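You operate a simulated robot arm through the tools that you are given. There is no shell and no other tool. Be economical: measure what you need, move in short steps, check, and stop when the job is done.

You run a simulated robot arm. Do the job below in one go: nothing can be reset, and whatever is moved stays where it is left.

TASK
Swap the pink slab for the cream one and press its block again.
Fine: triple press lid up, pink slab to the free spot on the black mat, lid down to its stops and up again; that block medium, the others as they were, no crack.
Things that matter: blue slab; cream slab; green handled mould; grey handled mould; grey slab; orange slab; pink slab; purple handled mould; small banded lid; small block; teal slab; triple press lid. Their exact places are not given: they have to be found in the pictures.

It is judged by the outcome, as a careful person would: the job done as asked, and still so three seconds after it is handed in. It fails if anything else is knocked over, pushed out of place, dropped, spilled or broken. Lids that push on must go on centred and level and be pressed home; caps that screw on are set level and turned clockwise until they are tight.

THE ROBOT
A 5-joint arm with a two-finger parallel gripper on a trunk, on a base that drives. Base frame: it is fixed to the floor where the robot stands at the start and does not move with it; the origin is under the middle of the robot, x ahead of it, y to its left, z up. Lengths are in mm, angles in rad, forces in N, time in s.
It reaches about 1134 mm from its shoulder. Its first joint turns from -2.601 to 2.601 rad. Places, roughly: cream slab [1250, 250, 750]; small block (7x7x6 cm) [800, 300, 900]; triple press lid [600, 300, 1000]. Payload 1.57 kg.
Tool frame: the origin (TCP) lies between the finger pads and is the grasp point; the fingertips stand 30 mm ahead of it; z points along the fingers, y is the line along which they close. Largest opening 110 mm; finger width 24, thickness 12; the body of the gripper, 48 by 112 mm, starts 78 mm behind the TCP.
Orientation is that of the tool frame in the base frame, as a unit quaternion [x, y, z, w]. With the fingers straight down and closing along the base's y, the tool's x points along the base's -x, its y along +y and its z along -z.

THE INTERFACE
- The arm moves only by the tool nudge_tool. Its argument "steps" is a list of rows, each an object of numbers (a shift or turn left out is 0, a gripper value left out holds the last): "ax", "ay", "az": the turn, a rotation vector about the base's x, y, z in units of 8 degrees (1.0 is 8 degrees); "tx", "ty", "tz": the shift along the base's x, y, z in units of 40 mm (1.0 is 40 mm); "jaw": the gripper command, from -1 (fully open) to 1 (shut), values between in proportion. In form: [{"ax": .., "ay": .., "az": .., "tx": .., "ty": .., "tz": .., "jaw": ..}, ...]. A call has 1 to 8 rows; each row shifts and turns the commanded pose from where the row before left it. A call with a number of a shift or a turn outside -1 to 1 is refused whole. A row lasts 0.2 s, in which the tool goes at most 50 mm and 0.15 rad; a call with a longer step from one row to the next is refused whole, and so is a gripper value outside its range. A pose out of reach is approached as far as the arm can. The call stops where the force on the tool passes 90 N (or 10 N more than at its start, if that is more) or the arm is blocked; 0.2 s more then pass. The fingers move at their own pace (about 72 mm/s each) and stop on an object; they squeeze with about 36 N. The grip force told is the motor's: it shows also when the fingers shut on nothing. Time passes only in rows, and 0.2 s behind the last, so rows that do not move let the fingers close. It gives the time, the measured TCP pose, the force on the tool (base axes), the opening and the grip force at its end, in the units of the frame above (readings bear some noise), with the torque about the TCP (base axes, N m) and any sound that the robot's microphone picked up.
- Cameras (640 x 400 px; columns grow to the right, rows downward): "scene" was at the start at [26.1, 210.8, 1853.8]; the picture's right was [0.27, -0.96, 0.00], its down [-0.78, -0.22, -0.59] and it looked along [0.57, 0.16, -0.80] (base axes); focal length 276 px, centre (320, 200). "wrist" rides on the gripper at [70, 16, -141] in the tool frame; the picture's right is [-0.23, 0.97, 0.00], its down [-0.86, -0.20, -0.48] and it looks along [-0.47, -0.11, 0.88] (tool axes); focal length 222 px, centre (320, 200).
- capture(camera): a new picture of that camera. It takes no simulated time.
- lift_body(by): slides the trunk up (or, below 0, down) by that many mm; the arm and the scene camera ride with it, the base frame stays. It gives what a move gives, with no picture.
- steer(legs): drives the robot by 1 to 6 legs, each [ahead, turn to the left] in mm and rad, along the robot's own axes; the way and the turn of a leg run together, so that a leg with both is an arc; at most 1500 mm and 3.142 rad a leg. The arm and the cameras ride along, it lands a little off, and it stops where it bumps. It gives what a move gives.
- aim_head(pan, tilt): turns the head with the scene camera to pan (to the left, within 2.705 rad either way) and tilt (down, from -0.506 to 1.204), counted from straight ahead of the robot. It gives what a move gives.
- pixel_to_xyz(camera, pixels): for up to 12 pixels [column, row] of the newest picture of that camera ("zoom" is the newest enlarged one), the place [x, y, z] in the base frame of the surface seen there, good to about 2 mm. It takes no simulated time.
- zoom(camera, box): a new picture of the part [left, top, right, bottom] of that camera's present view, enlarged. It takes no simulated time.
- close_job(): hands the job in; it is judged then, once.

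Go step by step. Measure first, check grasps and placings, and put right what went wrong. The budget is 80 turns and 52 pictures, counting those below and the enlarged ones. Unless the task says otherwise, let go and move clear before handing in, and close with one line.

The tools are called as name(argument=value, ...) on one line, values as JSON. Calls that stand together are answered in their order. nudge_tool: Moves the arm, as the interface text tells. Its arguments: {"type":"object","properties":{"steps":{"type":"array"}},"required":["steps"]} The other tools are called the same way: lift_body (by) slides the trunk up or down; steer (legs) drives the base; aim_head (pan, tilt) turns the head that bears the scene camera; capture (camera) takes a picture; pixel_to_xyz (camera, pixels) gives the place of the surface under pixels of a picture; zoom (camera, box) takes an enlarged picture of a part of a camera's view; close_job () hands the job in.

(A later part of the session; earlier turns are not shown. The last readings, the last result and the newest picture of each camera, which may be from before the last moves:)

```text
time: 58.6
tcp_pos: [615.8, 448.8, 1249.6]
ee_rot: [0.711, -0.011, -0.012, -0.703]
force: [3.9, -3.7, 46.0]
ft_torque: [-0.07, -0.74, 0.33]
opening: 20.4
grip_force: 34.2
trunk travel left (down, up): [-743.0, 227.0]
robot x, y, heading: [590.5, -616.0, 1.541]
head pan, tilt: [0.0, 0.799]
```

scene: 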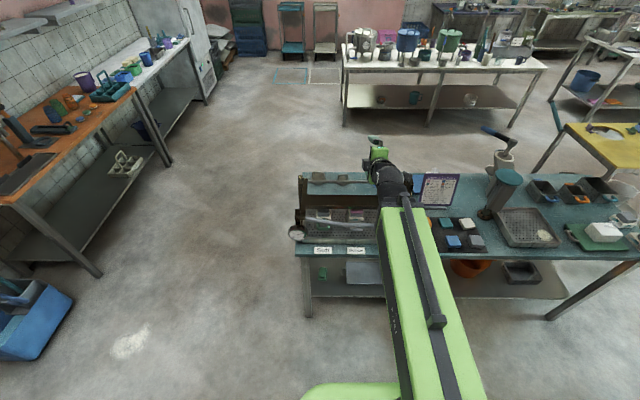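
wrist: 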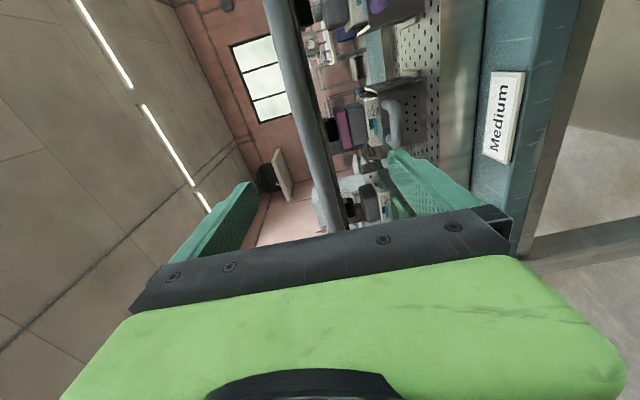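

The bar pulls up by 46 N, so the arc is a little higher than estimated. I'll lift 6 mm more and go on past vertical.

lift_body(by=6)

nudge_tool(steps=[{"ty": 0.4}, {"ty": 0.3}])

zoom(camera="scene", box=[260, 50, 500, 200])

```text
time: 59.1
tcp_pos: [616.2, 454.8, 1250.6]
ee_rot: [0.713, -0.01, -0.013, -0.701]
force: [7.4, -1.8, 8.1]
ft_torque: [-0.06, -0.86, 0.25]
opening: 20.4
grip_force: 33.7
trunk travel left (down, up): [-749.0, 221.0]
robot x, y, heading: [591.6, -616.3, 1.542]
head pan, tilt: [0.0, 0.799]
```

```text
time: 59.7
tcp_pos: [617.3, 480.1, 1249.9]
ee_rot: [0.713, -0.011, -0.013, -0.701]
force: [10.0, 0.7, 7.5]
ft_torque: [0.02, -0.79, 0.44]
opening: 20.2
grip_force: 33.8
trunk travel left (down, up): [-749.0, 221.0]
robot x, y, heading: [591.6, -615.9, 1.536]
head pan, tilt: [0.0, 0.799]
```

```text
2.67 times, centred on (380, 125) of scene
```

zoom: 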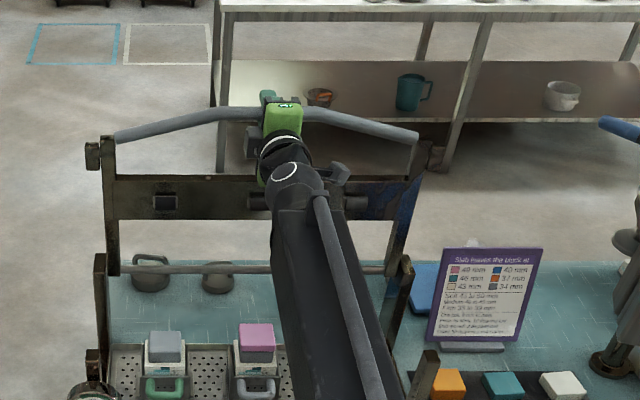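

It's just past vertical (top at y≈465). I'll push on to find where it rests.

nudge_tool(steps=[{"ty": 0.3}, {"ty": 0.3}])

nudge_tool(steps=[{"ty": 0.3}, {"ty": 0.3}])

```text
time: 60.3
tcp_pos: [617.4, 508.8, 1247.4]
ee_rot: [0.714, -0.011, -0.013, -0.7]
force: [14.0, -1.0, -13.6]
ft_torque: [0.14, -0.85, 0.28]
opening: 20.4
grip_force: 33.2
trunk travel left (down, up): [-749.0, 221.0]
robot x, y, heading: [592.6, -615.1, 1.541]
head pan, tilt: [0.0, 0.799]
```

```text
time: 60.9
tcp_pos: [611.8, 534.5, 1245.8]
ee_rot: [0.715, -0.007, -0.014, -0.699]
force: [-2.3, -24.8, -42.5]
ft_torque: [0.78, -0.84, 0.27]
opening: 20.6
grip_force: 33.8
trunk travel left (down, up): [-749.0, 221.0]
robot x, y, heading: [593.8, -619.9, 1.538]
head pan, tilt: [0.0, 0.799]
```

There is a y-reaction of -25 N near y=534, so it's likely at its back stop. I'll relax the height and release slowly, checking that it stays.

lift_body(by=-6)

nudge_tool(steps=[{"jaw": 0.4}, {"jaw": 0.4}, {"jaw": 0.4}])

zoom(camera="scene", box=[260, 50, 500, 200])

pixel_to_xyz(camera="zoom", pixels=[[230, 105], [200, 110], [150, 122], [350, 108], [390, 120], [100, 140], [200, 175]])

```text
time: 61.5
tcp_pos: [612.0, 531.1, 1245.7]
ee_rot: [0.712, -0.011, -0.012, -0.702]
force: [-12.3, 6.3, 16.6]
ft_torque: [-0.31, -0.91, -0.95]
opening: 20.4
grip_force: 33.7
trunk travel left (down, up): [-743.0, 227.0]
robot x, y, heading: [595.2, -617.2, 1.538]
head pan, tilt: [0.0, 0.799]
```

```text
time: 62.3
tcp_pos: [615.0, 530.8, 1243.8]
ee_rot: [0.712, -0.01, -0.013, -0.702]
force: [0.0, 0.8, 0.1]
ft_torque: [-0.01, 0.05, -0.03]
opening: 33.1
grip_force: 0.0
trunk travel left (down, up): [-743.0, 227.0]
robot x, y, heading: [593.4, -615.8, 1.532]
head pan, tilt: [0.0, 0.799]
```

```text
2.67 times, centred on (380, 125) of scene
```

zoom: 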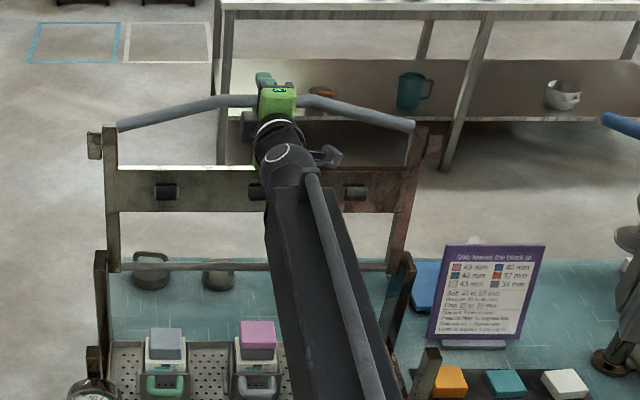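

```text
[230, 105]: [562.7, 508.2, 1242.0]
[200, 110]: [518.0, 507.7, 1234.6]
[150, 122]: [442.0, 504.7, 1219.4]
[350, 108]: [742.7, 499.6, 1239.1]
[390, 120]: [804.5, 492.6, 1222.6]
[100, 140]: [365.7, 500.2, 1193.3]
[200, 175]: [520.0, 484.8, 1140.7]
```

The lid holds by itself (zero force, bar at y≈518). I'll open the fingers and back out, then check that it stays.

nudge_tool(steps=[{"jaw": -1}, {"jaw": -1}, {"jaw": -1}, {"ty": -0.5}, {"ty": -1}, {"ty": -1}, {"ty": -1}, {"ty": -1}])

nudge_tool(steps=[{"ty": -1}, {"ty": -1}, {"ty": -1}, {"ty": -0.8}])

zoom(camera="scene", box=[260, 80, 500, 230])

pixel_to_xyz(camera="zoom", pixels=[[254, 255], [250, 272], [241, 249], [275, 249], [276, 269], [241, 268], [440, 245], [510, 310], [450, 170], [548, 170], [432, 290], [530, 275]])

```text
time: 64.1
tcp_pos: [614.0, 349.0, 1243.9]
ee_rot: [0.713, -0.011, -0.014, -0.701]
force: [-0.5, 0.0, -0.1]
ft_torque: [0.02, -0.01, 0.0]
opening: 110.2
grip_force: 0.1
trunk travel left (down, up): [-743.0, 227.0]
robot x, y, heading: [591.6, -616.1, 1.538]
head pan, tilt: [0.0, 0.799]
```

```text
time: 65.1
tcp_pos: [614.8, 198.5, 1243.6]
ee_rot: [0.713, -0.009, -0.012, -0.701]
force: [0.4, 0.9, -0.6]
ft_torque: [0.03, 0.01, 0.01]
opening: 110.0
grip_force: 0.1
trunk travel left (down, up): [-743.0, 227.0]
robot x, y, heading: [590.7, -613.2, 1.541]
head pan, tilt: [0.0, 0.799]
```

```text
2.67 times, centred on (380, 155) of scene
```

zoom: 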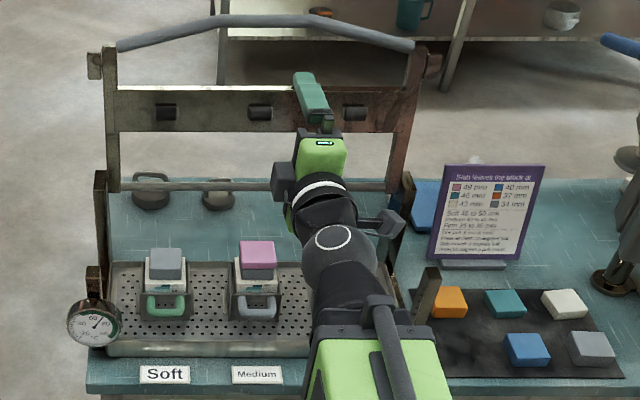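

```text
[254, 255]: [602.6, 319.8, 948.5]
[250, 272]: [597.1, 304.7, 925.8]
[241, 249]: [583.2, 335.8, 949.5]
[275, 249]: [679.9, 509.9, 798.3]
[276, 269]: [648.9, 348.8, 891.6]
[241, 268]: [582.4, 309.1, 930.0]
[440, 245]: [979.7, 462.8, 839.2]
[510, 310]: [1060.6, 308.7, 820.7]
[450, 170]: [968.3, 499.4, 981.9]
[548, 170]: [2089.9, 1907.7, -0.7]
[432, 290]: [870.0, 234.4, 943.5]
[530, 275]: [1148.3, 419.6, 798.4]
```

The lid stays up, with pink on top of the middle stack (≈[611,330,949]), and the free mat spot is the front-left one near (960,219), beside orange. I'll tilt the tool to straight down near the robot before repositioning.

nudge_tool(steps=[{"ax": -1, "ty": -0.05, "tz": -0.8}, {"ax": -1, "ty": -0.16, "tz": -0.8}, {"ax": -1, "ty": -0.27, "tz": -0.77}, {"ax": -1, "ty": -0.38, "tz": -0.72}, {"ax": -1, "ty": -0.48, "tz": -0.66}, {"ax": -1, "ty": -0.57, "tz": -0.59}, {"ax": -1, "ty": -0.65, "tz": -0.5}, {"ax": -1, "ty": -0.7, "tz": -0.41}])

nudge_tool(steps=[{"ax": -1, "ty": -0.75, "tz": -0.3}, {"ax": -1, "ty": -0.78, "tz": -0.2}, {"ax": -1, "ty": -0.8, "tz": -0.1}, {"ax": -0.2}])

```text
time: 66.9
tcp_pos: [612.2, 68.2, 1032.2]
ee_rot: [0.976, -0.015, -0.005, -0.215]
force: [-0.1, 0.4, 0.1]
ft_torque: [-0.02, 0.0, 0.01]
opening: 109.7
grip_force: 0.1
out of reach, approached as far as the arm can: row 1, 2
trunk travel left (down, up): [-743.0, 227.0]
robot x, y, heading: [589.1, -615.4, 1.539]
head pan, tilt: [0.0, 0.799]
```

```text
time: 67.9
tcp_pos: [611.9, -24.8, 1010.0]
ee_rot: [1.0, -0.017, -0.002, 0.007]
force: [0.0, -0.2, 1.8]
ft_torque: [0.01, 0.02, 0.01]
opening: 110.0
grip_force: 0.1
trunk travel left (down, up): [-743.0, 227.0]
robot x, y, heading: [591.4, -614.0, 1.54]
head pan, tilt: [0.0, 0.799]
```

The tool is straight down. I'll reposition to about (850,-434) so that press and mat are both in reach.

steer(legs=[[100, 0], [0, -1.24], [271, 0], [0, 1.24]])

aim_head(pan=0.15, tilt=0.85)

capture(camera="scene")

```text
time: 76.7
tcp_pos: [859.6, 158.3, 1010.4]
ee_rot: [1.0, -0.004, -0.002, 0.004]
force: [0.8, -0.5, 0.8]
ft_torque: [0.03, 0.03, -0.01]
opening: 110.1
grip_force: 0.1
trunk travel left (down, up): [-743.0, 227.0]
robot x, y, heading: [829.7, -430.5, 1.557]
head pan, tilt: [0.0, 0.799]
```

```text
time: 77.4
tcp_pos: [857.9, 159.0, 1011.3]
ee_rot: [1.0, -0.003, -0.001, 0.004]
force: [-0.4, -0.5, 0.4]
ft_torque: [0.03, 0.01, -0.01]
opening: 110.1
grip_force: 0.0
trunk travel left (down, up): [-743.0, 227.0]
robot x, y, heading: [830.3, -429.8, 1.551]
head pan, tilt: [0.15, 0.85]
```

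```text
16 pictures are left
```

scene: 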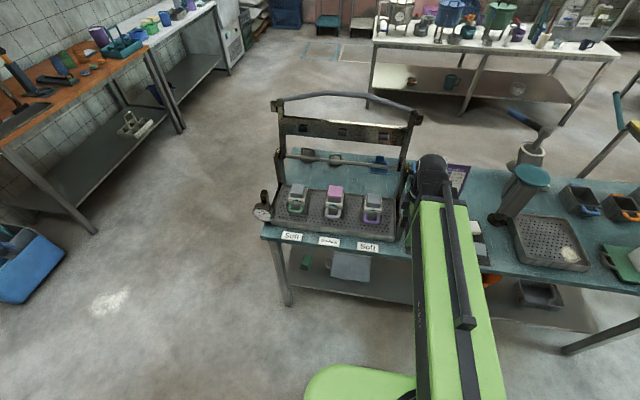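

All three stacks are visible. I'll zoom in on the pink slab to measure it.

zoom(camera="scene", box=[316, 178, 356, 220])

```text
9.52 times, centred on (336, 199) of scene
```

zoom: 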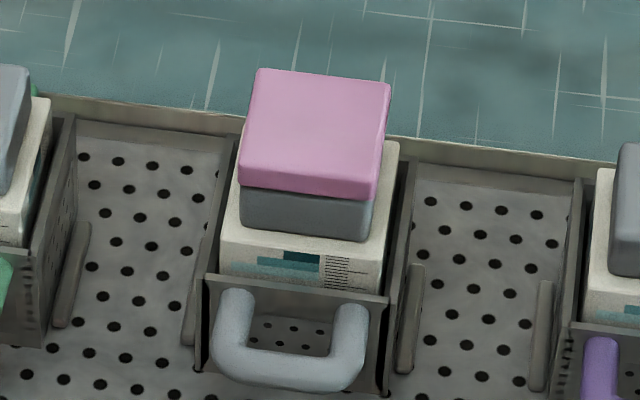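

pixel_to_xyz(camera="zoom", pixels=[[245, 150], [380, 160], [262, 76], [382, 88], [250, 110], [385, 120], [310, 173], [320, 76], [310, 185], [310, 205], [385, 230], [310, 130]])

```text
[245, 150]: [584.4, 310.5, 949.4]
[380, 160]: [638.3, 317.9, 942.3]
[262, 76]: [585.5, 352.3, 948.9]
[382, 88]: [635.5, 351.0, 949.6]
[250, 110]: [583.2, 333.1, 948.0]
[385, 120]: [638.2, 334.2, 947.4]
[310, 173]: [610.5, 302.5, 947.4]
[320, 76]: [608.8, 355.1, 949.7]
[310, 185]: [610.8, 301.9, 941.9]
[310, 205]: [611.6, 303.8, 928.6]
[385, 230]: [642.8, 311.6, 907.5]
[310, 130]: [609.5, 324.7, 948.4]
```

Pink is centred at (610.5,330), 56×56 mm, z 931–949.5. I'll move over it at the current safe height (tips at 981).

nudge_tool(steps=[{"tx": -0.88, "jaw": -0.55}, {"tx": -0.88}, {"tx": -0.88}, {"tx": -0.88}, {"tx": -0.88}, {"tx": -0.88}, {"tx": -0.88}])

nudge_tool(steps=[{"ty": 0.85}, {"ty": 0.85}, {"ty": 0.85}, {"ty": 0.85}, {"ty": 0.85}])

```text
time: 79.0
tcp_pos: [611.5, 158.4, 1010.5]
ee_rot: [1.0, -0.003, -0.002, 0.005]
force: [1.0, 0.8, -0.3]
ft_torque: [0.01, -0.02, 0.02]
opening: 85.3
grip_force: 0.0
trunk travel left (down, up): [-743.0, 227.0]
robot x, y, heading: [827.1, -429.7, 1.558]
head pan, tilt: [0.15, 0.85]
```

```text
time: 80.2
tcp_pos: [614.3, 331.7, 1010.0]
ee_rot: [1.0, -0.004, -0.002, 0.006]
force: [-0.3, -0.3, 0.1]
ft_torque: [0.0, -0.02, 0.02]
opening: 85.4
grip_force: 0.1
trunk travel left (down, up): [-743.0, 227.0]
robot x, y, heading: [830.0, -433.2, 1.554]
head pan, tilt: [0.15, 0.85]
```

Centred over pink within a few mm. I'll trim, lower so the tips reach z≈934 (above the pusher), and close.

nudge_tool(steps=[{"tx": -0.08, "ty": -0.03}])

lift_body(by=-45.5)

nudge_tool(steps=[{"jaw": 1}, {"jaw": 1}, {"jaw": 1}, {"jaw": 1}])

capture(camera="wrist")

```text
time: 80.6
tcp_pos: [610.7, 329.0, 1009.4]
ee_rot: [1.0, -0.003, -0.002, 0.005]
force: [0.0, 0.0, -0.7]
ft_torque: [0.03, 0.01, 0.0]
opening: 85.4
grip_force: 0.1
trunk travel left (down, up): [-743.0, 227.0]
robot x, y, heading: [830.3, -436.1, 1.55]
head pan, tilt: [0.15, 0.85]
```

```text
time: 81.5
tcp_pos: [611.0, 330.3, 964.4]
ee_rot: [1.0, -0.003, -0.002, 0.005]
force: [0.1, -0.2, -0.5]
ft_torque: [0.0, 0.04, 0.0]
opening: 85.0
grip_force: 0.1
trunk travel left (down, up): [-697.0, 273.0]
robot x, y, heading: [828.8, -433.6, 1.555]
head pan, tilt: [0.15, 0.85]
```

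```text
time: 82.5
tcp_pos: [609.7, 329.2, 964.7]
ee_rot: [1.0, -0.004, -0.002, 0.004]
force: [0.4, 0.2, 0.8]
ft_torque: [-0.06, -0.08, -0.02]
opening: 54.4
grip_force: 35.7
trunk travel left (down, up): [-697.0, 273.0]
robot x, y, heading: [829.4, -433.6, 1.556]
head pan, tilt: [0.15, 0.85]
```

```text
14 pictures are left
```

wrist: 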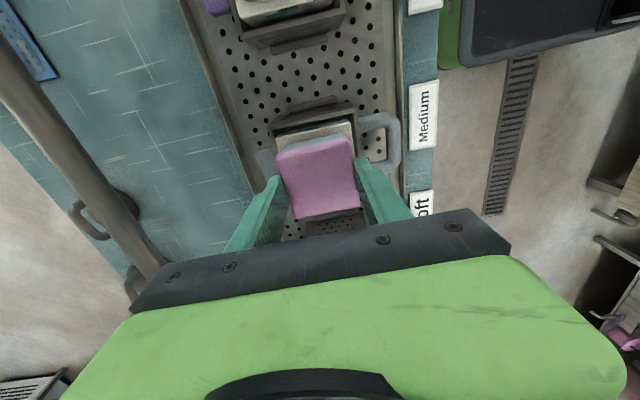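

Pink is held at 54.4 mm opening. I'll lift it and check that nothing came along.

lift_body(by=70)

nudge_tool(steps=[{"ty": -0.8}, {"ty": -0.8}, {"ty": -0.8}, {"ty": -0.8}])

zoom(camera="scene", box=[300, 150, 420, 240])

```text
time: 83.6
tcp_pos: [610.7, 329.8, 1034.5]
ee_rot: [1.0, -0.003, -0.002, 0.005]
force: [-0.2, -0.4, 0.3]
ft_torque: [-0.04, 0.01, -0.01]
opening: 0.0
grip_force: 21.7
trunk travel left (down, up): [-767.0, 203.0]
robot x, y, heading: [826.4, -433.9, 1.553]
head pan, tilt: [0.15, 0.85]
```

```text
time: 84.6
tcp_pos: [610.9, 202.6, 1034.9]
ee_rot: [1.0, -0.004, 0.0, 0.005]
force: [-0.3, 0.8, 0.4]
ft_torque: [0.01, -0.02, 0.02]
opening: 0.0
grip_force: 21.4
trunk travel left (down, up): [-767.0, 203.0]
robot x, y, heading: [830.6, -432.7, 1.555]
head pan, tilt: [0.15, 0.85]
```

```text
4.44 times, centred on (360, 195) of scene
```

zoom: 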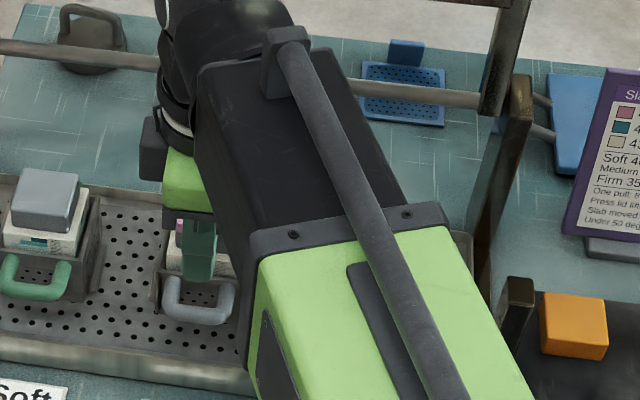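

The grip slipped off: pink is still on the stack. I'll open and look at whether it shifted.

nudge_tool(steps=[{"jaw": -0.55, "tx": 0.8}, {"tx": 0.8}, {"tx": 0.8}, {"tx": 0.8}])

zoom(camera="scene", box=[316, 178, 356, 220])

pixel_to_xyz(camera="zoom", pixels=[[245, 150], [380, 160], [262, 76], [382, 88], [250, 110], [385, 120], [310, 173], [320, 76], [310, 185], [310, 205], [310, 192], [310, 130]])

```text
time: 85.6
tcp_pos: [739.1, 201.4, 1033.9]
ee_rot: [1.0, -0.004, -0.002, 0.005]
force: [0.1, 0.9, 0.5]
ft_torque: [0.01, -0.01, -0.02]
opening: 85.1
grip_force: 0.1
trunk travel left (down, up): [-767.0, 203.0]
robot x, y, heading: [832.4, -432.7, 1.555]
head pan, tilt: [0.15, 0.85]
```

```text
9.52 times, centred on (336, 199) of scene
```

zoom: 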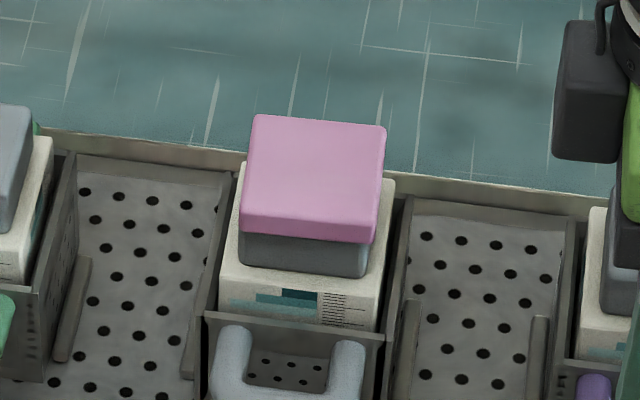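

```text
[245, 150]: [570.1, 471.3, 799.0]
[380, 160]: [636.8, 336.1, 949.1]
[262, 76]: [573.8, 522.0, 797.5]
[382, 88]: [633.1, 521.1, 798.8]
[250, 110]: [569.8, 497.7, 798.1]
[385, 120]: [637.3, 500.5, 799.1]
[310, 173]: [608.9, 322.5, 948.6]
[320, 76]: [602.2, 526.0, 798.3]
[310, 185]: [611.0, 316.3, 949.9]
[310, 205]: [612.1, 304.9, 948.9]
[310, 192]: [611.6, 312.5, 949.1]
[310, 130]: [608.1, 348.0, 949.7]
```

Pink is still in place at (610,330). The pusher is slightly smaller than the slab, so I can grip deeper: tips at about 919, just above the block's top at 913. I'll go back and regrip.

nudge_tool(steps=[{"tx": -0.8}, {"tx": -0.8}, {"tx": -0.8}, {"tx": -0.8}, {"ty": 0.8}, {"ty": 0.8}, {"ty": 0.8}, {"ty": 0.8}])

lift_body(by=-84)

nudge_tool(steps=[{"jaw": 1}, {"jaw": 1}, {"jaw": 1}, {"jaw": 1}])

lift_body(by=10)

```text
time: 87.4
tcp_pos: [608.5, 327.8, 1033.8]
ee_rot: [1.0, -0.004, -0.002, 0.005]
force: [-0.7, 0.5, -0.8]
ft_torque: [-0.01, 0.03, 0.02]
opening: 85.3
grip_force: 0.1
trunk travel left (down, up): [-767.0, 203.0]
robot x, y, heading: [830.4, -434.9, 1.553]
head pan, tilt: [0.15, 0.85]
```

```text
time: 88.6
tcp_pos: [608.0, 328.2, 950.1]
ee_rot: [1.0, -0.003, -0.002, 0.006]
force: [-0.1, 0.1, -0.3]
ft_torque: [0.0, 0.06, -0.03]
opening: 85.3
grip_force: 0.0
trunk travel left (down, up): [-683.0, 287.0]
robot x, y, heading: [833.9, -435.6, 1.557]
head pan, tilt: [0.15, 0.85]
```

```text
time: 89.6
tcp_pos: [609.3, 329.0, 950.3]
ee_rot: [1.0, -0.003, -0.002, 0.005]
force: [-0.1, 1.8, 1.8]
ft_torque: [0.1, 0.0, -0.03]
opening: 54.5
grip_force: 36.1
trunk travel left (down, up): [-683.0, 287.0]
robot x, y, heading: [824.0, -438.9, 1.558]
head pan, tilt: [0.15, 0.85]
```

```text
time: 90.2
tcp_pos: [608.2, 327.6, 960.7]
ee_rot: [1.0, -0.004, -0.002, 0.006]
force: [0.7, 1.0, -0.3]
ft_torque: [0.0, 0.0, 0.0]
opening: 54.6
grip_force: 35.7
trunk travel left (down, up): [-693.0, 277.0]
robot x, y, heading: [829.2, -433.5, 1.556]
head pan, tilt: [0.15, 0.85]
```

After 10 mm the grip still reads 54.6 mm. I'll lift a little more and look.

lift_body(by=12)

capture(camera="wrist")

pixel_to_xyz(camera="wrist", pixels=[[320, 150], [320, 180], [315, 145], [315, 130], [290, 215], [350, 200], [285, 152], [350, 142], [310, 115]])

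```text
time: 90.8
tcp_pos: [609.3, 329.1, 972.3]
ee_rot: [1.0, -0.004, -0.001, 0.005]
force: [-0.3, -0.5, -0.3]
ft_torque: [0.0, 0.02, -0.04]
opening: 54.5
grip_force: 36.0
trunk travel left (down, up): [-705.0, 265.0]
robot x, y, heading: [831.7, -433.3, 1.553]
head pan, tilt: [0.15, 0.85]
```

```text
11 pictures are left
```

wrist: 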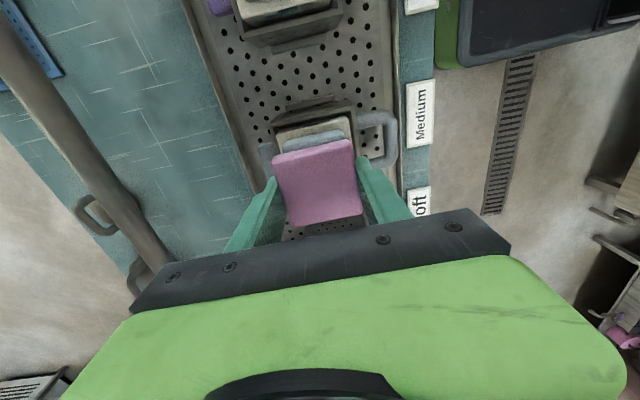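

```text
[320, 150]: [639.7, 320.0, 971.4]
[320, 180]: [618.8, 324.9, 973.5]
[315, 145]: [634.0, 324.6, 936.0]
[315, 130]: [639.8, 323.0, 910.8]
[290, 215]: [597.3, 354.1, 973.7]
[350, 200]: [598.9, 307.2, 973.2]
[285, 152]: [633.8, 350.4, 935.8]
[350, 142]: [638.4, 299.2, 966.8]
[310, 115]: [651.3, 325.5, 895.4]
```

Pink is lifted 24 mm and held, with the pusher left behind at z 935. I'll raise it, pull it clear of the press and bring it over the mat's free spot.

lift_body(by=68)

nudge_tool(steps=[{"ty": -0.7}, {"ty": -0.7}, {"ty": -0.7}, {"ty": -0.65}, {"tx": 0.8}, {"tx": 0.8}, {"tx": 0.8}, {"tx": 0.8}])

nudge_tool(steps=[{"tx": 0.8}, {"tx": 0.8}, {"tx": 0.8}, {"tx": 0.8}, {"tx": 0.8}, {"tx": 0.8}])

capture(camera="wrist")

```text
time: 91.8
tcp_pos: [608.4, 329.2, 1039.9]
ee_rot: [1.0, -0.003, -0.001, 0.005]
force: [0.9, 0.7, 0.2]
ft_torque: [0.01, 0.0, -0.01]
opening: 54.4
grip_force: 36.4
trunk travel left (down, up): [-773.0, 197.0]
robot x, y, heading: [831.7, -431.6, 1.555]
head pan, tilt: [0.15, 0.85]
```

```text
time: 93.6
tcp_pos: [735.8, 216.9, 1041.0]
ee_rot: [1.0, -0.003, -0.002, 0.005]
force: [0.0, 0.0, -0.1]
ft_torque: [-0.03, 0.03, 0.03]
opening: 54.4
grip_force: 36.0
trunk travel left (down, up): [-773.0, 197.0]
robot x, y, heading: [823.4, -435.6, 1.559]
head pan, tilt: [0.15, 0.85]
```

```text
time: 95.0
tcp_pos: [927.6, 219.2, 1039.8]
ee_rot: [1.0, -0.003, -0.001, 0.005]
force: [0.3, -0.1, 0.3]
ft_torque: [0.01, 0.0, -0.01]
opening: 54.4
grip_force: 35.6
trunk travel left (down, up): [-773.0, 197.0]
robot x, y, heading: [830.9, -435.4, 1.553]
head pan, tilt: [0.15, 0.85]
```

```text
10 pictures are left
```

wrist: 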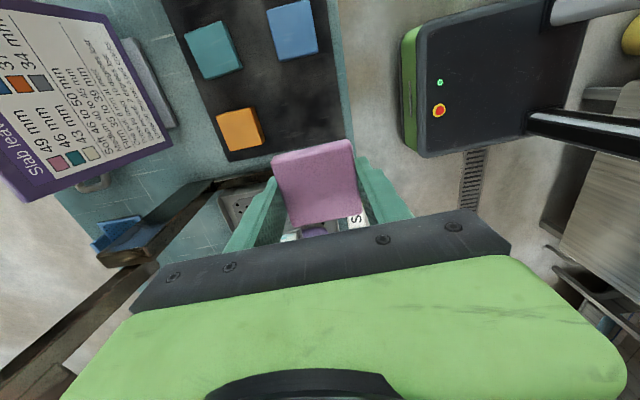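

pixel_to_xyz(camera="wrist", pixels=[[240, 130], [222, 118], [250, 110], [256, 145], [230, 145], [228, 159], [350, 130], [300, 130], [293, 30], [212, 50], [280, 155], [165, 5]])

```text
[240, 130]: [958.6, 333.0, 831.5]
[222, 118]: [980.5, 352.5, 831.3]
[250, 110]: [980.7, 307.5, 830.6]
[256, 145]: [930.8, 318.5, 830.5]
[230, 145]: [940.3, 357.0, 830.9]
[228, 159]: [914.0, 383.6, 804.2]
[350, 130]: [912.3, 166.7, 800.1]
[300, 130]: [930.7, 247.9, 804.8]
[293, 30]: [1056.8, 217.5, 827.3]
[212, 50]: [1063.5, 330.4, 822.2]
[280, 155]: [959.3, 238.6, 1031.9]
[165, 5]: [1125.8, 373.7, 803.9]
```

The mat spans x 913–1209, y 167–380, with orange at (957,331), so the free spot is about (957,219). I'll move over it and lower.

nudge_tool(steps=[{"tx": 0.4}, {"tx": 0.35}])

lift_body(by=-190)

lift_body(by=-14)

```text
time: 95.6
tcp_pos: [957.0, 218.8, 1040.4]
ee_rot: [1.0, -0.004, -0.002, 0.005]
force: [0.2, 0.1, -0.3]
ft_torque: [0.01, -0.04, 0.01]
opening: 54.5
grip_force: 35.8
trunk travel left (down, up): [-773.0, 197.0]
robot x, y, heading: [829.5, -434.4, 1.555]
head pan, tilt: [0.15, 0.85]
```

```text
time: 97.7
tcp_pos: [957.4, 219.1, 850.2]
ee_rot: [1.0, -0.003, -0.002, 0.005]
force: [0.1, 0.7, -0.1]
ft_torque: [0.0, -0.02, 0.0]
opening: 54.4
grip_force: 36.2
trunk travel left (down, up): [-583.0, 387.0]
robot x, y, heading: [829.0, -431.8, 1.553]
head pan, tilt: [0.15, 0.85]
```

```text
time: 98.3
tcp_pos: [957.5, 218.7, 836.9]
ee_rot: [1.0, -0.004, -0.002, 0.005]
force: [-1.2, -0.1, -0.3]
ft_torque: [-0.01, 0.01, 0.01]
opening: 54.6
grip_force: 35.7
trunk travel left (down, up): [-569.0, 401.0]
robot x, y, heading: [832.7, -433.3, 1.549]
head pan, tilt: [0.15, 0.85]
```

Still no contact (tips near 807). I'll go down in small bites until the tips touch the mat.

lift_body(by=-3)

lift_body(by=-2)

```text
time: 98.8
tcp_pos: [957.8, 216.7, 835.2]
ee_rot: [1.0, -0.004, -0.002, 0.005]
force: [1.2, 5.0, 16.1]
ft_torque: [0.73, -0.17, -0.01]
opening: 54.7
grip_force: 35.6
trunk travel left (down, up): [-566.0, 404.0]
robot x, y, heading: [830.8, -431.8, 1.554]
head pan, tilt: [0.15, 0.85]
```

```text
time: 99.4
tcp_pos: [957.7, 216.7, 833.7]
ee_rot: [1.0, -0.004, -0.001, 0.002]
force: [4.5, 19.9, 61.1]
ft_torque: [2.54, -0.35, 0.02]
opening: 54.8
grip_force: 35.7
trunk travel left (down, up): [-564.0, 406.0]
robot x, y, heading: [832.4, -432.6, 1.555]
head pan, tilt: [0.15, 0.85]
```

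The tips touch the mat. I'll unload 2 mm and open slightly so the slab settles.

lift_body(by=2.5)

nudge_tool(steps=[{"jaw": -0.1}, {"jaw": -0.1}, {"jaw": -0.3}, {"jaw": -0.3}])

lift_body(by=110)

capture(camera="wrist")

```text
time: 99.9
tcp_pos: [956.3, 217.8, 833.5]
ee_rot: [1.0, -0.003, -0.001, 0.005]
force: [2.3, 15.3, 28.4]
ft_torque: [1.43, -0.34, -0.02]
opening: 55.0
grip_force: 36.1
trunk travel left (down, up): [-567.0, 403.0]
robot x, y, heading: [831.7, -432.4, 1.554]
head pan, tilt: [0.15, 0.85]
```

```text
time: 100.9
tcp_pos: [956.5, 217.6, 835.1]
ee_rot: [1.0, -0.003, -0.002, 0.005]
force: [-1.0, -4.5, 7.7]
ft_torque: [0.22, -0.03, -0.02]
opening: 67.9
grip_force: 0.1
trunk travel left (down, up): [-567.0, 403.0]
robot x, y, heading: [828.3, -434.1, 1.557]
head pan, tilt: [0.15, 0.85]
```

```text
time: 102.3
tcp_pos: [958.1, 217.8, 944.1]
ee_rot: [1.0, -0.003, -0.001, 0.004]
force: [0.4, 0.7, -0.2]
ft_torque: [0.02, 0.02, 0.01]
opening: 71.6
grip_force: 0.0
trunk travel left (down, up): [-677.0, 293.0]
robot x, y, heading: [828.0, -435.2, 1.555]
head pan, tilt: [0.15, 0.85]
```

```text
9 pictures are left
```

wrist: 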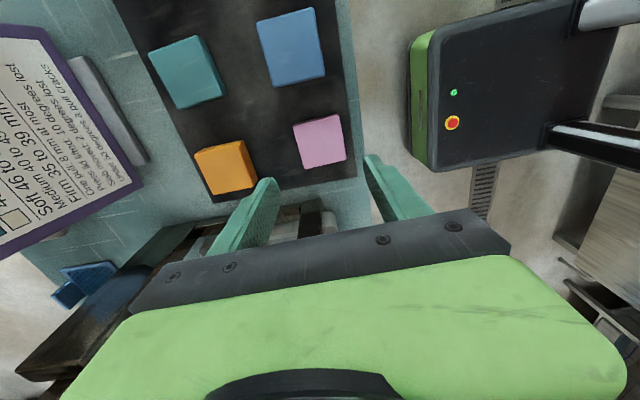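

Pink sits flat on its spot. I'll check its position, locate cream, and check the neighbouring machine for clearance using the last pictures.

pixel_to_xyz(camera="wrist", pixels=[[320, 142], [297, 128], [338, 117], [344, 155], [301, 168]])

pixel_to_xyz(camera="scene", pixels=[[530, 176], [510, 205], [498, 219], [516, 180], [535, 150], [515, 225], [478, 230], [480, 252], [456, 172], [463, 195]])

```text
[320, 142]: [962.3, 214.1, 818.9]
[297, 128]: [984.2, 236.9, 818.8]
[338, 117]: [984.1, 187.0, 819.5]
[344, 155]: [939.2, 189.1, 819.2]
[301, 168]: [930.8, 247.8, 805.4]
```

```text
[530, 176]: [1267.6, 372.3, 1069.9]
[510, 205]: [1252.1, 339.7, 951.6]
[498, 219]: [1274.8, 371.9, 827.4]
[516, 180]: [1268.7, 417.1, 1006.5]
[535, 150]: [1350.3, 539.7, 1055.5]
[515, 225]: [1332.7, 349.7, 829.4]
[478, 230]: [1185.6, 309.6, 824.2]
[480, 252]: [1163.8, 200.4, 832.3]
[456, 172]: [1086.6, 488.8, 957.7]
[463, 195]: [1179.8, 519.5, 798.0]
```

Pink is at (961,213), well on its spot. The machine with the teal cap stands close to cream (around x≥1210), so I'll zoom to measure the clearance.

zoom(camera="scene", box=[440, 140, 570, 265])

```text
3.20 times, centred on (505, 202) of scene
```

zoom: 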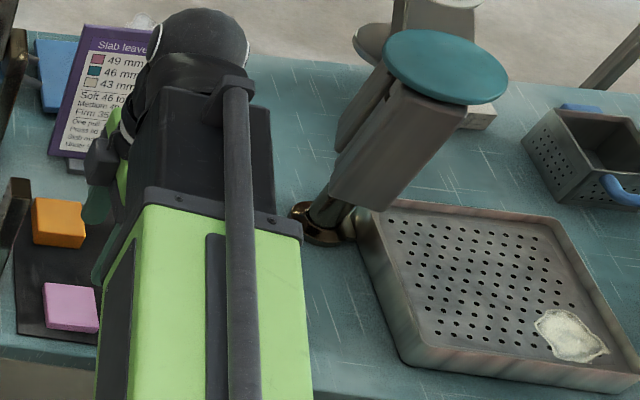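

pixel_to_xyz(camera="zoom", pixels=[[387, 62], [445, 65], [505, 92], [440, 98], [430, 32], [335, 185], [395, 210], [385, 90], [292, 215], [320, 235], [455, 120], [335, 140]])

```text
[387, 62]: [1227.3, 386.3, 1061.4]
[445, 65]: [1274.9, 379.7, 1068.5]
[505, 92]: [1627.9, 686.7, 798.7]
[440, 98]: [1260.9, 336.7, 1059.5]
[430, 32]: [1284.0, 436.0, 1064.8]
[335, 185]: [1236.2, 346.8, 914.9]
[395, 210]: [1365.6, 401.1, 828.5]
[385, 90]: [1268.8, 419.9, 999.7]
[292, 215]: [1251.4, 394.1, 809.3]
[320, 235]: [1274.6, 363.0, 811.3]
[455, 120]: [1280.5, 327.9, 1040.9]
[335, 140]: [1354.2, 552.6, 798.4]
```

The cap spans x 1227–1325 around y 383, so I'll spin the tool 180° to keep the wrist camera on the left, away from the machine, while moving toward cream.

nudge_tool(steps=[{"az": 1, "jaw": -0.55}, {"az": 1}, {"az": 1}, {"az": 1}, {"az": 1}, {"az": 1}, {"az": 1}, {"az": 1}])

nudge_tool(steps=[{"az": 1}, {"az": 1}, {"az": 1}, {"az": 1}, {"az": 1, "tx": 0.4}, {"az": 1, "tx": 0.4}, {"az": 1, "tx": 0.4}, {"az": 1, "tx": 0.4}])

nudge_tool(steps=[{"az": 1, "tx": 0.4}, {"az": 1, "tx": 0.4}, {"az": 1, "tx": 0.4}, {"az": 1, "tx": 0.4}, {"az": 1, "tx": 0.4, "ty": 0.3}, {"az": 1, "tx": 0.4, "ty": 0.3}, {"az": 0.5, "ty": 0.4}])

capture(camera="wrist")

```text
time: 104.1
tcp_pos: [957.1, 219.1, 943.9]
ee_rot: [0.85, 0.527, 0.001, 0.005]
force: [-0.2, 1.2, -0.1]
ft_torque: [0.04, 0.01, -0.01]
opening: 85.2
grip_force: 0.0
trunk travel left (down, up): [-677.0, 293.0]
robot x, y, heading: [826.0, -434.1, 1.554]
head pan, tilt: [0.15, 0.85]
```

```text
time: 105.9
tcp_pos: [954.3, 219.0, 944.2]
ee_rot: [0.814, 0.581, 0.003, 0.007]
force: [-0.9, 0.1, 0.4]
ft_torque: [0.02, -0.01, -0.01]
opening: 85.4
grip_force: 0.0
out of reach, approached as far as the arm can: row 2, 3, 4, 5, 6, 7, 8
trunk travel left (down, up): [-677.0, 293.0]
robot x, y, heading: [827.8, -429.8, 1.558]
head pan, tilt: [0.15, 0.85]
```

```text
time: 107.5
tcp_pos: [943.1, 229.7, 944.2]
ee_rot: [0.806, 0.591, 0.004, 0.008]
force: [0.7, -0.3, -0.2]
ft_torque: [0.0, 0.01, 0.02]
opening: 85.2
grip_force: 0.0
out of reach, approached as far as the arm can: row 1, 2, 3, 4, 5, 6, 7
trunk travel left (down, up): [-677.0, 293.0]
robot x, y, heading: [827.4, -431.7, 1.558]
head pan, tilt: [0.15, 0.85]
```

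```text
7 pictures are left
```

wrist: 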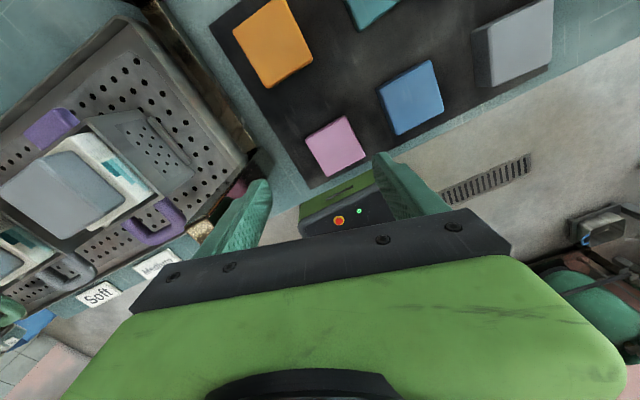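

The roll has a limit in that direction, so I'll spin the other way to bring the camera to the -x side, then move over cream.

nudge_tool(steps=[{"az": -1}, {"az": -1}, {"az": -1}, {"az": -1}, {"az": -1}, {"az": -1}, {"az": -1}, {"az": -1}])

nudge_tool(steps=[{"az": -1}, {"az": -1}, {"az": -1}, {"az": -1}, {"az": -1}, {"az": -1}, {"az": -1}, {"az": -1}])

nudge_tool(steps=[{"az": -1}, {"az": -1}, {"az": -1}, {"az": -1}, {"az": -1}, {"az": -1}, {"az": -1}, {"az": -1}])

```text
time: 109.3
tcp_pos: [941.3, 228.4, 943.9]
ee_rot: [0.995, 0.095, -0.001, 0.007]
force: [-0.3, 0.8, 0.2]
ft_torque: [-0.03, 0.0, 0.02]
opening: 85.6
grip_force: 0.1
trunk travel left (down, up): [-677.0, 293.0]
robot x, y, heading: [832.8, -433.6, 1.556]
head pan, tilt: [0.15, 0.85]
```

```text
time: 111.1
tcp_pos: [941.6, 228.9, 944.3]
ee_rot: [0.895, -0.445, -0.005, 0.005]
force: [-0.1, 0.2, 0.0]
ft_torque: [-0.01, 0.0, 0.0]
opening: 85.5
grip_force: 0.0
trunk travel left (down, up): [-677.0, 293.0]
robot x, y, heading: [830.1, -430.0, 1.554]
head pan, tilt: [0.15, 0.85]
```

```text
time: 112.9
tcp_pos: [941.7, 229.5, 943.6]
ee_rot: [-0.522, 0.853, 0.007, -0.002]
force: [-0.3, -0.2, 0.4]
ft_torque: [-0.02, -0.01, 0.0]
opening: 85.2
grip_force: 0.1
trunk travel left (down, up): [-677.0, 293.0]
robot x, y, heading: [829.4, -431.8, 1.552]
head pan, tilt: [0.15, 0.85]
```

Now the final 63° of spin while moving over cream.

nudge_tool(steps=[{"az": -1, "tx": 0.67, "ty": 0.3}, {"az": -1, "tx": 0.67, "ty": 0.3}, {"az": -1, "tx": 0.67, "ty": 0.3}, {"az": -1, "tx": 0.67, "ty": 0.3}, {"az": -1, "tx": 0.67, "ty": 0.3}, {"az": -1, "tx": 0.67, "ty": 0.3}, {"az": -1, "tx": 0.67, "ty": 0.3}, {"az": -0.87, "tx": 0.67, "ty": 0.3}])

capture(camera="wrist")

```text
time: 114.7
tcp_pos: [1156.2, 326.5, 944.3]
ee_rot: [0.0, 1.0, 0.007, 0.0]
force: [-0.1, 0.4, 0.1]
ft_torque: [-0.01, 0.02, 0.04]
opening: 85.1
grip_force: 0.0
trunk travel left (down, up): [-677.0, 293.0]
robot x, y, heading: [829.3, -434.5, 1.555]
head pan, tilt: [0.15, 0.85]
```

```text
6 pictures are left
```

wrist: 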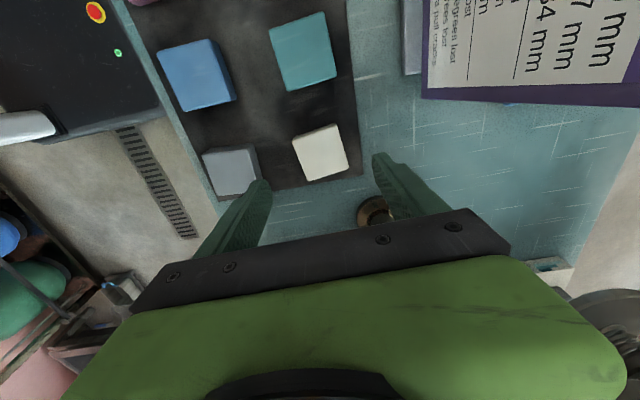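

pixel_to_xyz(camera="wrist", pixels=[[320, 152], [295, 142], [333, 128], [344, 163], [308, 178], [301, 160], [340, 145], [315, 137], [325, 170], [285, 185], [240, 170]])

```text
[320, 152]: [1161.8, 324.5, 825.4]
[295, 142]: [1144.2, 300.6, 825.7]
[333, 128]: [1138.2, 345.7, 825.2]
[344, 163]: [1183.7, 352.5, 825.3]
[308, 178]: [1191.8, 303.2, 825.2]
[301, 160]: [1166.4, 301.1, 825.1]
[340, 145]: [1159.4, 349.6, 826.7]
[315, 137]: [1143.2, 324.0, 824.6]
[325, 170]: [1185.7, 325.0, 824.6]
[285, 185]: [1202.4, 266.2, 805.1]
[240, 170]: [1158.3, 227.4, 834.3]
```

Cream is centred at (1163,326), turned about 5°. I'll align, lower until the tips just clear the mat, and grip as low as possible.

nudge_tool(steps=[{"tx": 0.16, "az": 0.6}])

lift_body(by=-107)

lift_body(by=-1.5)

nudge_tool(steps=[{"jaw": 1}, {"jaw": 1}, {"jaw": 1}, {"jaw": 1}])

lift_body(by=5)

nudge_tool(steps=[{"jaw": 1}, {"jaw": 1}])

```text
time: 115.1
tcp_pos: [1160.3, 325.3, 943.6]
ee_rot: [-0.043, 0.999, 0.007, 0.002]
force: [1.0, 0.2, -0.4]
ft_torque: [0.02, -0.02, -0.03]
opening: 85.2
grip_force: 0.0
trunk travel left (down, up): [-677.0, 293.0]
robot x, y, heading: [829.4, -431.5, 1.557]
head pan, tilt: [0.15, 0.85]
```

```text
time: 116.5
tcp_pos: [1162.3, 325.7, 838.3]
ee_rot: [-0.044, 0.999, 0.007, 0.001]
force: [-0.6, -0.3, 0.1]
ft_torque: [0.01, 0.01, -0.01]
opening: 85.5
grip_force: 0.1
trunk travel left (down, up): [-570.0, 400.0]
robot x, y, heading: [833.7, -430.6, 1.558]
head pan, tilt: [0.15, 0.85]
```

```text
time: 117.0
tcp_pos: [1163.0, 325.1, 835.7]
ee_rot: [-0.044, 0.999, 0.007, 0.002]
force: [-0.5, 0.3, 0.0]
ft_torque: [0.01, -0.01, 0.01]
opening: 85.3
grip_force: 0.0
trunk travel left (down, up): [-568.0, 402.0]
robot x, y, heading: [827.6, -435.3, 1.553]
head pan, tilt: [0.15, 0.85]
```

```text
time: 118.0
tcp_pos: [1163.0, 325.9, 835.3]
ee_rot: [-0.043, 0.999, 0.007, 0.002]
force: [0.3, 0.9, 2.3]
ft_torque: [-0.04, 0.0, 0.04]
opening: 54.5
grip_force: 35.8
trunk travel left (down, up): [-568.0, 402.0]
robot x, y, heading: [828.8, -435.1, 1.552]
head pan, tilt: [0.15, 0.85]
```

```text
time: 118.5
tcp_pos: [1161.7, 326.2, 840.5]
ee_rot: [-0.044, 0.999, 0.007, 0.001]
force: [0.5, -0.7, 0.1]
ft_torque: [-0.01, 0.02, 0.03]
opening: 54.9
grip_force: 36.4
trunk travel left (down, up): [-573.0, 397.0]
robot x, y, heading: [828.3, -436.9, 1.555]
head pan, tilt: [0.15, 0.85]
```

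```text
time: 119.1
tcp_pos: [1161.3, 326.2, 839.9]
ee_rot: [-0.044, 0.999, 0.007, 0.001]
force: [-0.1, 0.1, -0.1]
ft_torque: [0.0, 0.01, 0.03]
opening: 54.8
grip_force: 36.0
trunk travel left (down, up): [-573.0, 397.0]
robot x, y, heading: [831.1, -433.3, 1.555]
head pan, tilt: [0.15, 0.85]
```

The grip holds at 54.8 mm. I'll lift past the slab's height; if it slipped, the jaws will shut.

lift_body(by=20)

nudge_tool(steps=[{"jaw": 1}])

```text
time: 119.8
tcp_pos: [1161.4, 324.8, 859.6]
ee_rot: [-0.044, 0.999, 0.007, 0.001]
force: [0.2, -0.4, -1.0]
ft_torque: [0.01, -0.03, -0.01]
opening: 54.8
grip_force: 36.1
trunk travel left (down, up): [-593.0, 377.0]
robot x, y, heading: [831.7, -431.7, 1.559]
head pan, tilt: [0.15, 0.85]
```

```text
time: 120.2
tcp_pos: [1162.2, 325.4, 860.5]
ee_rot: [-0.043, 0.999, 0.008, 0.002]
force: [0.0, 0.2, 0.2]
ft_torque: [-0.02, 0.04, 0.04]
opening: 55.1
grip_force: 36.6
trunk travel left (down, up): [-593.0, 377.0]
robot x, y, heading: [827.0, -432.2, 1.551]
head pan, tilt: [0.15, 0.85]
```

Cream is securely held. I'll raise it and carry it back around to the press.

lift_body(by=180)

nudge_tool(steps=[{"ty": -0.9}, {"ty": -0.9}, {"ty": -0.9}, {"tx": -0.8, "az": -0.6}, {"tx": -0.8}, {"tx": -0.8}, {"tx": -0.8}, {"tx": -0.8}])

nudge_tool(steps=[{"tx": -0.8}, {"tx": -0.8}, {"tx": -0.8}, {"tx": -0.8}, {"tx": -0.8}, {"tx": -0.8}, {"tx": -0.8}, {"tx": -0.8}])

nudge_tool(steps=[{"tx": -0.8}, {"tx": -0.8}, {"tx": -0.9}, {"tx": -0.9}])

```text
time: 122.2
tcp_pos: [1161.5, 325.9, 1040.4]
ee_rot: [-0.044, 0.999, 0.007, 0.001]
force: [-0.6, -0.1, -0.5]
ft_torque: [0.01, -0.03, 0.01]
opening: 55.0
grip_force: 35.7
trunk travel left (down, up): [-773.0, 197.0]
robot x, y, heading: [826.4, -432.5, 1.557]
head pan, tilt: [0.15, 0.85]
```

```text
time: 124.0
tcp_pos: [1000.8, 216.4, 1040.9]
ee_rot: [-0.001, 1.0, 0.007, 0.002]
force: [0.3, 0.4, -1.2]
ft_torque: [0.0, 0.01, 0.01]
opening: 54.7
grip_force: 36.0
trunk travel left (down, up): [-773.0, 197.0]
robot x, y, heading: [829.8, -433.7, 1.557]
head pan, tilt: [0.15, 0.85]
```

```text
time: 125.8
tcp_pos: [743.2, 218.0, 1040.5]
ee_rot: [0.0, 1.0, 0.007, 0.001]
force: [-0.5, 1.4, -0.7]
ft_torque: [-0.01, 0.04, 0.01]
opening: 54.7
grip_force: 36.0
trunk travel left (down, up): [-773.0, 197.0]
robot x, y, heading: [830.5, -431.2, 1.554]
head pan, tilt: [0.15, 0.85]
```

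```text
time: 126.8
tcp_pos: [609.1, 216.2, 1041.0]
ee_rot: [-0.001, 1.0, 0.007, 0.002]
force: [-0.1, -0.2, 0.4]
ft_torque: [0.03, -0.03, 0.01]
opening: 54.6
grip_force: 35.7
trunk travel left (down, up): [-773.0, 197.0]
robot x, y, heading: [829.6, -436.1, 1.55]
head pan, tilt: [0.15, 0.85]
```

Cream is in front of the stack. I'll go over the pusher at (610,330), lower to just above it and check with the wrist camera.

nudge_tool(steps=[{"ty": 0.7}, {"ty": 0.7}, {"ty": 0.7}, {"ty": 0.75, "tx": 0.02}])

lift_body(by=-68)

capture(camera="wrist")

```text
time: 127.8
tcp_pos: [611.7, 330.5, 1041.0]
ee_rot: [-0.001, 1.0, 0.007, 0.001]
force: [0.9, -1.0, -0.2]
ft_torque: [0.01, 0.02, -0.03]
opening: 55.1
grip_force: 35.6
trunk travel left (down, up): [-773.0, 197.0]
robot x, y, heading: [830.4, -432.7, 1.551]
head pan, tilt: [0.15, 0.85]
```

```text
time: 128.9
tcp_pos: [611.5, 330.6, 972.4]
ee_rot: [-0.002, 1.0, 0.007, 0.001]
force: [0.8, -0.1, 0.3]
ft_torque: [-0.04, 0.0, 0.01]
opening: 54.8
grip_force: 36.1
trunk travel left (down, up): [-705.0, 265.0]
robot x, y, heading: [830.7, -436.3, 1.557]
head pan, tilt: [0.15, 0.85]
```

```text
5 pictures are left
```

wrist: 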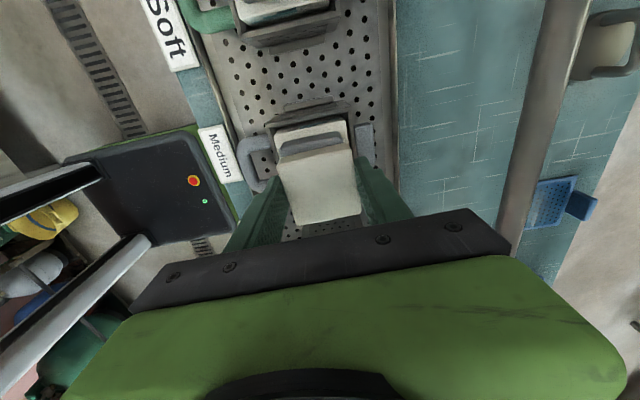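

pixel_to_xyz(camera="wrist", pixels=[[315, 190], [283, 165], [349, 158], [316, 160], [352, 210], [295, 215], [285, 149], [342, 138], [312, 146]])

```text
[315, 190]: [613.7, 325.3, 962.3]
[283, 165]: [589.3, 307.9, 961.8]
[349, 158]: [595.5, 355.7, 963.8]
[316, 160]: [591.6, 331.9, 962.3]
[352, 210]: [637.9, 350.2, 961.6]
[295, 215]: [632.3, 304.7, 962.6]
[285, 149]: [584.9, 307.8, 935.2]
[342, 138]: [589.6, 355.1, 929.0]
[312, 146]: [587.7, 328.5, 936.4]
```

Cream's bottom is about 938, just above the pusher at about 933, and about 3 mm too far +x. I'll trim and lower in small bites to contact.

nudge_tool(steps=[{"tx": -0.06}])

lift_body(by=-4)

lift_body(by=-2)

```text
time: 129.3
tcp_pos: [609.1, 330.7, 972.2]
ee_rot: [-0.003, 1.0, 0.008, 0.001]
force: [-0.5, 0.1, 0.1]
ft_torque: [-0.01, 0.01, 0.01]
opening: 54.6
grip_force: 35.9
trunk travel left (down, up): [-705.0, 265.0]
robot x, y, heading: [826.2, -431.9, 1.552]
head pan, tilt: [0.15, 0.85]
```

```text
time: 129.8
tcp_pos: [609.6, 331.1, 967.5]
ee_rot: [-0.002, 1.0, 0.007, 0.003]
force: [-0.9, 0.0, -0.3]
ft_torque: [-0.03, 0.02, 0.05]
opening: 55.0
grip_force: 35.5
trunk travel left (down, up): [-701.0, 269.0]
robot x, y, heading: [824.4, -432.8, 1.553]
head pan, tilt: [0.15, 0.85]
```

```text
time: 130.3
tcp_pos: [608.3, 330.6, 967.1]
ee_rot: [-0.002, 1.0, 0.008, 0.001]
force: [-1.1, 0.8, 10.9]
ft_torque: [-0.22, 0.06, 0.0]
opening: 54.8
grip_force: 36.3
trunk travel left (down, up): [-699.0, 271.0]
robot x, y, heading: [828.7, -433.3, 1.554]
head pan, tilt: [0.15, 0.85]
```

Contact with 11 N: the slab is on the pusher. I'll release it and lift straight up.

nudge_tool(steps=[{"jaw": -0.1}, {"jaw": -0.3}, {"jaw": -0.4}, {"jaw": -0.4}])

lift_body(by=75)

nudge_tool(steps=[{"ty": -0.8}, {"ty": -0.8}, {"ty": -0.8}, {"ty": -0.8}, {"tx": 0.9}, {"tx": 0.9}, {"tx": 0.9}, {"tx": 0.9}])

zoom(camera="scene", box=[250, 170, 400, 250])

```text
time: 131.3
tcp_pos: [608.7, 330.7, 966.6]
ee_rot: [-0.001, 1.0, 0.007, 0.001]
force: [0.0, -0.1, -0.7]
ft_torque: [-0.01, -0.03, -0.04]
opening: 77.1
grip_force: 0.1
trunk travel left (down, up): [-699.0, 271.0]
robot x, y, heading: [826.9, -435.0, 1.561]
head pan, tilt: [0.15, 0.85]
```

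```text
time: 132.4
tcp_pos: [609.1, 329.9, 1040.7]
ee_rot: [-0.001, 1.0, 0.007, 0.001]
force: [0.2, -0.8, -0.8]
ft_torque: [0.01, -0.02, 0.0]
opening: 77.0
grip_force: 0.0
trunk travel left (down, up): [-774.0, 196.0]
robot x, y, heading: [831.7, -433.0, 1.56]
head pan, tilt: [0.15, 0.85]
```

```text
time: 134.2
tcp_pos: [752.8, 200.3, 1040.9]
ee_rot: [-0.001, 1.0, 0.007, 0.001]
force: [-0.2, 0.0, 0.2]
ft_torque: [-0.03, 0.06, -0.02]
opening: 76.9
grip_force: 0.1
trunk travel left (down, up): [-774.0, 196.0]
robot x, y, heading: [831.9, -434.6, 1.556]
head pan, tilt: [0.15, 0.85]
```

```text
4.27 times, centred on (325, 210) of scene
```

zoom: 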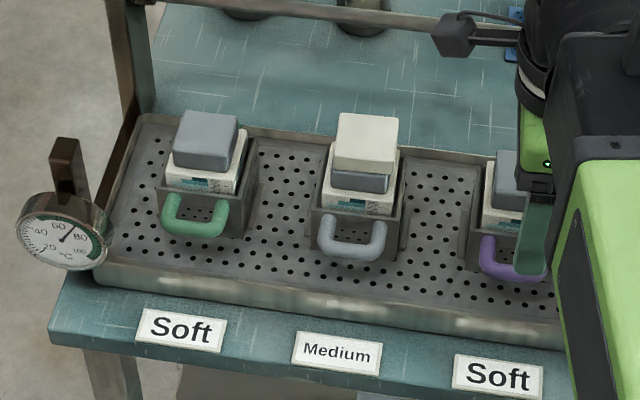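

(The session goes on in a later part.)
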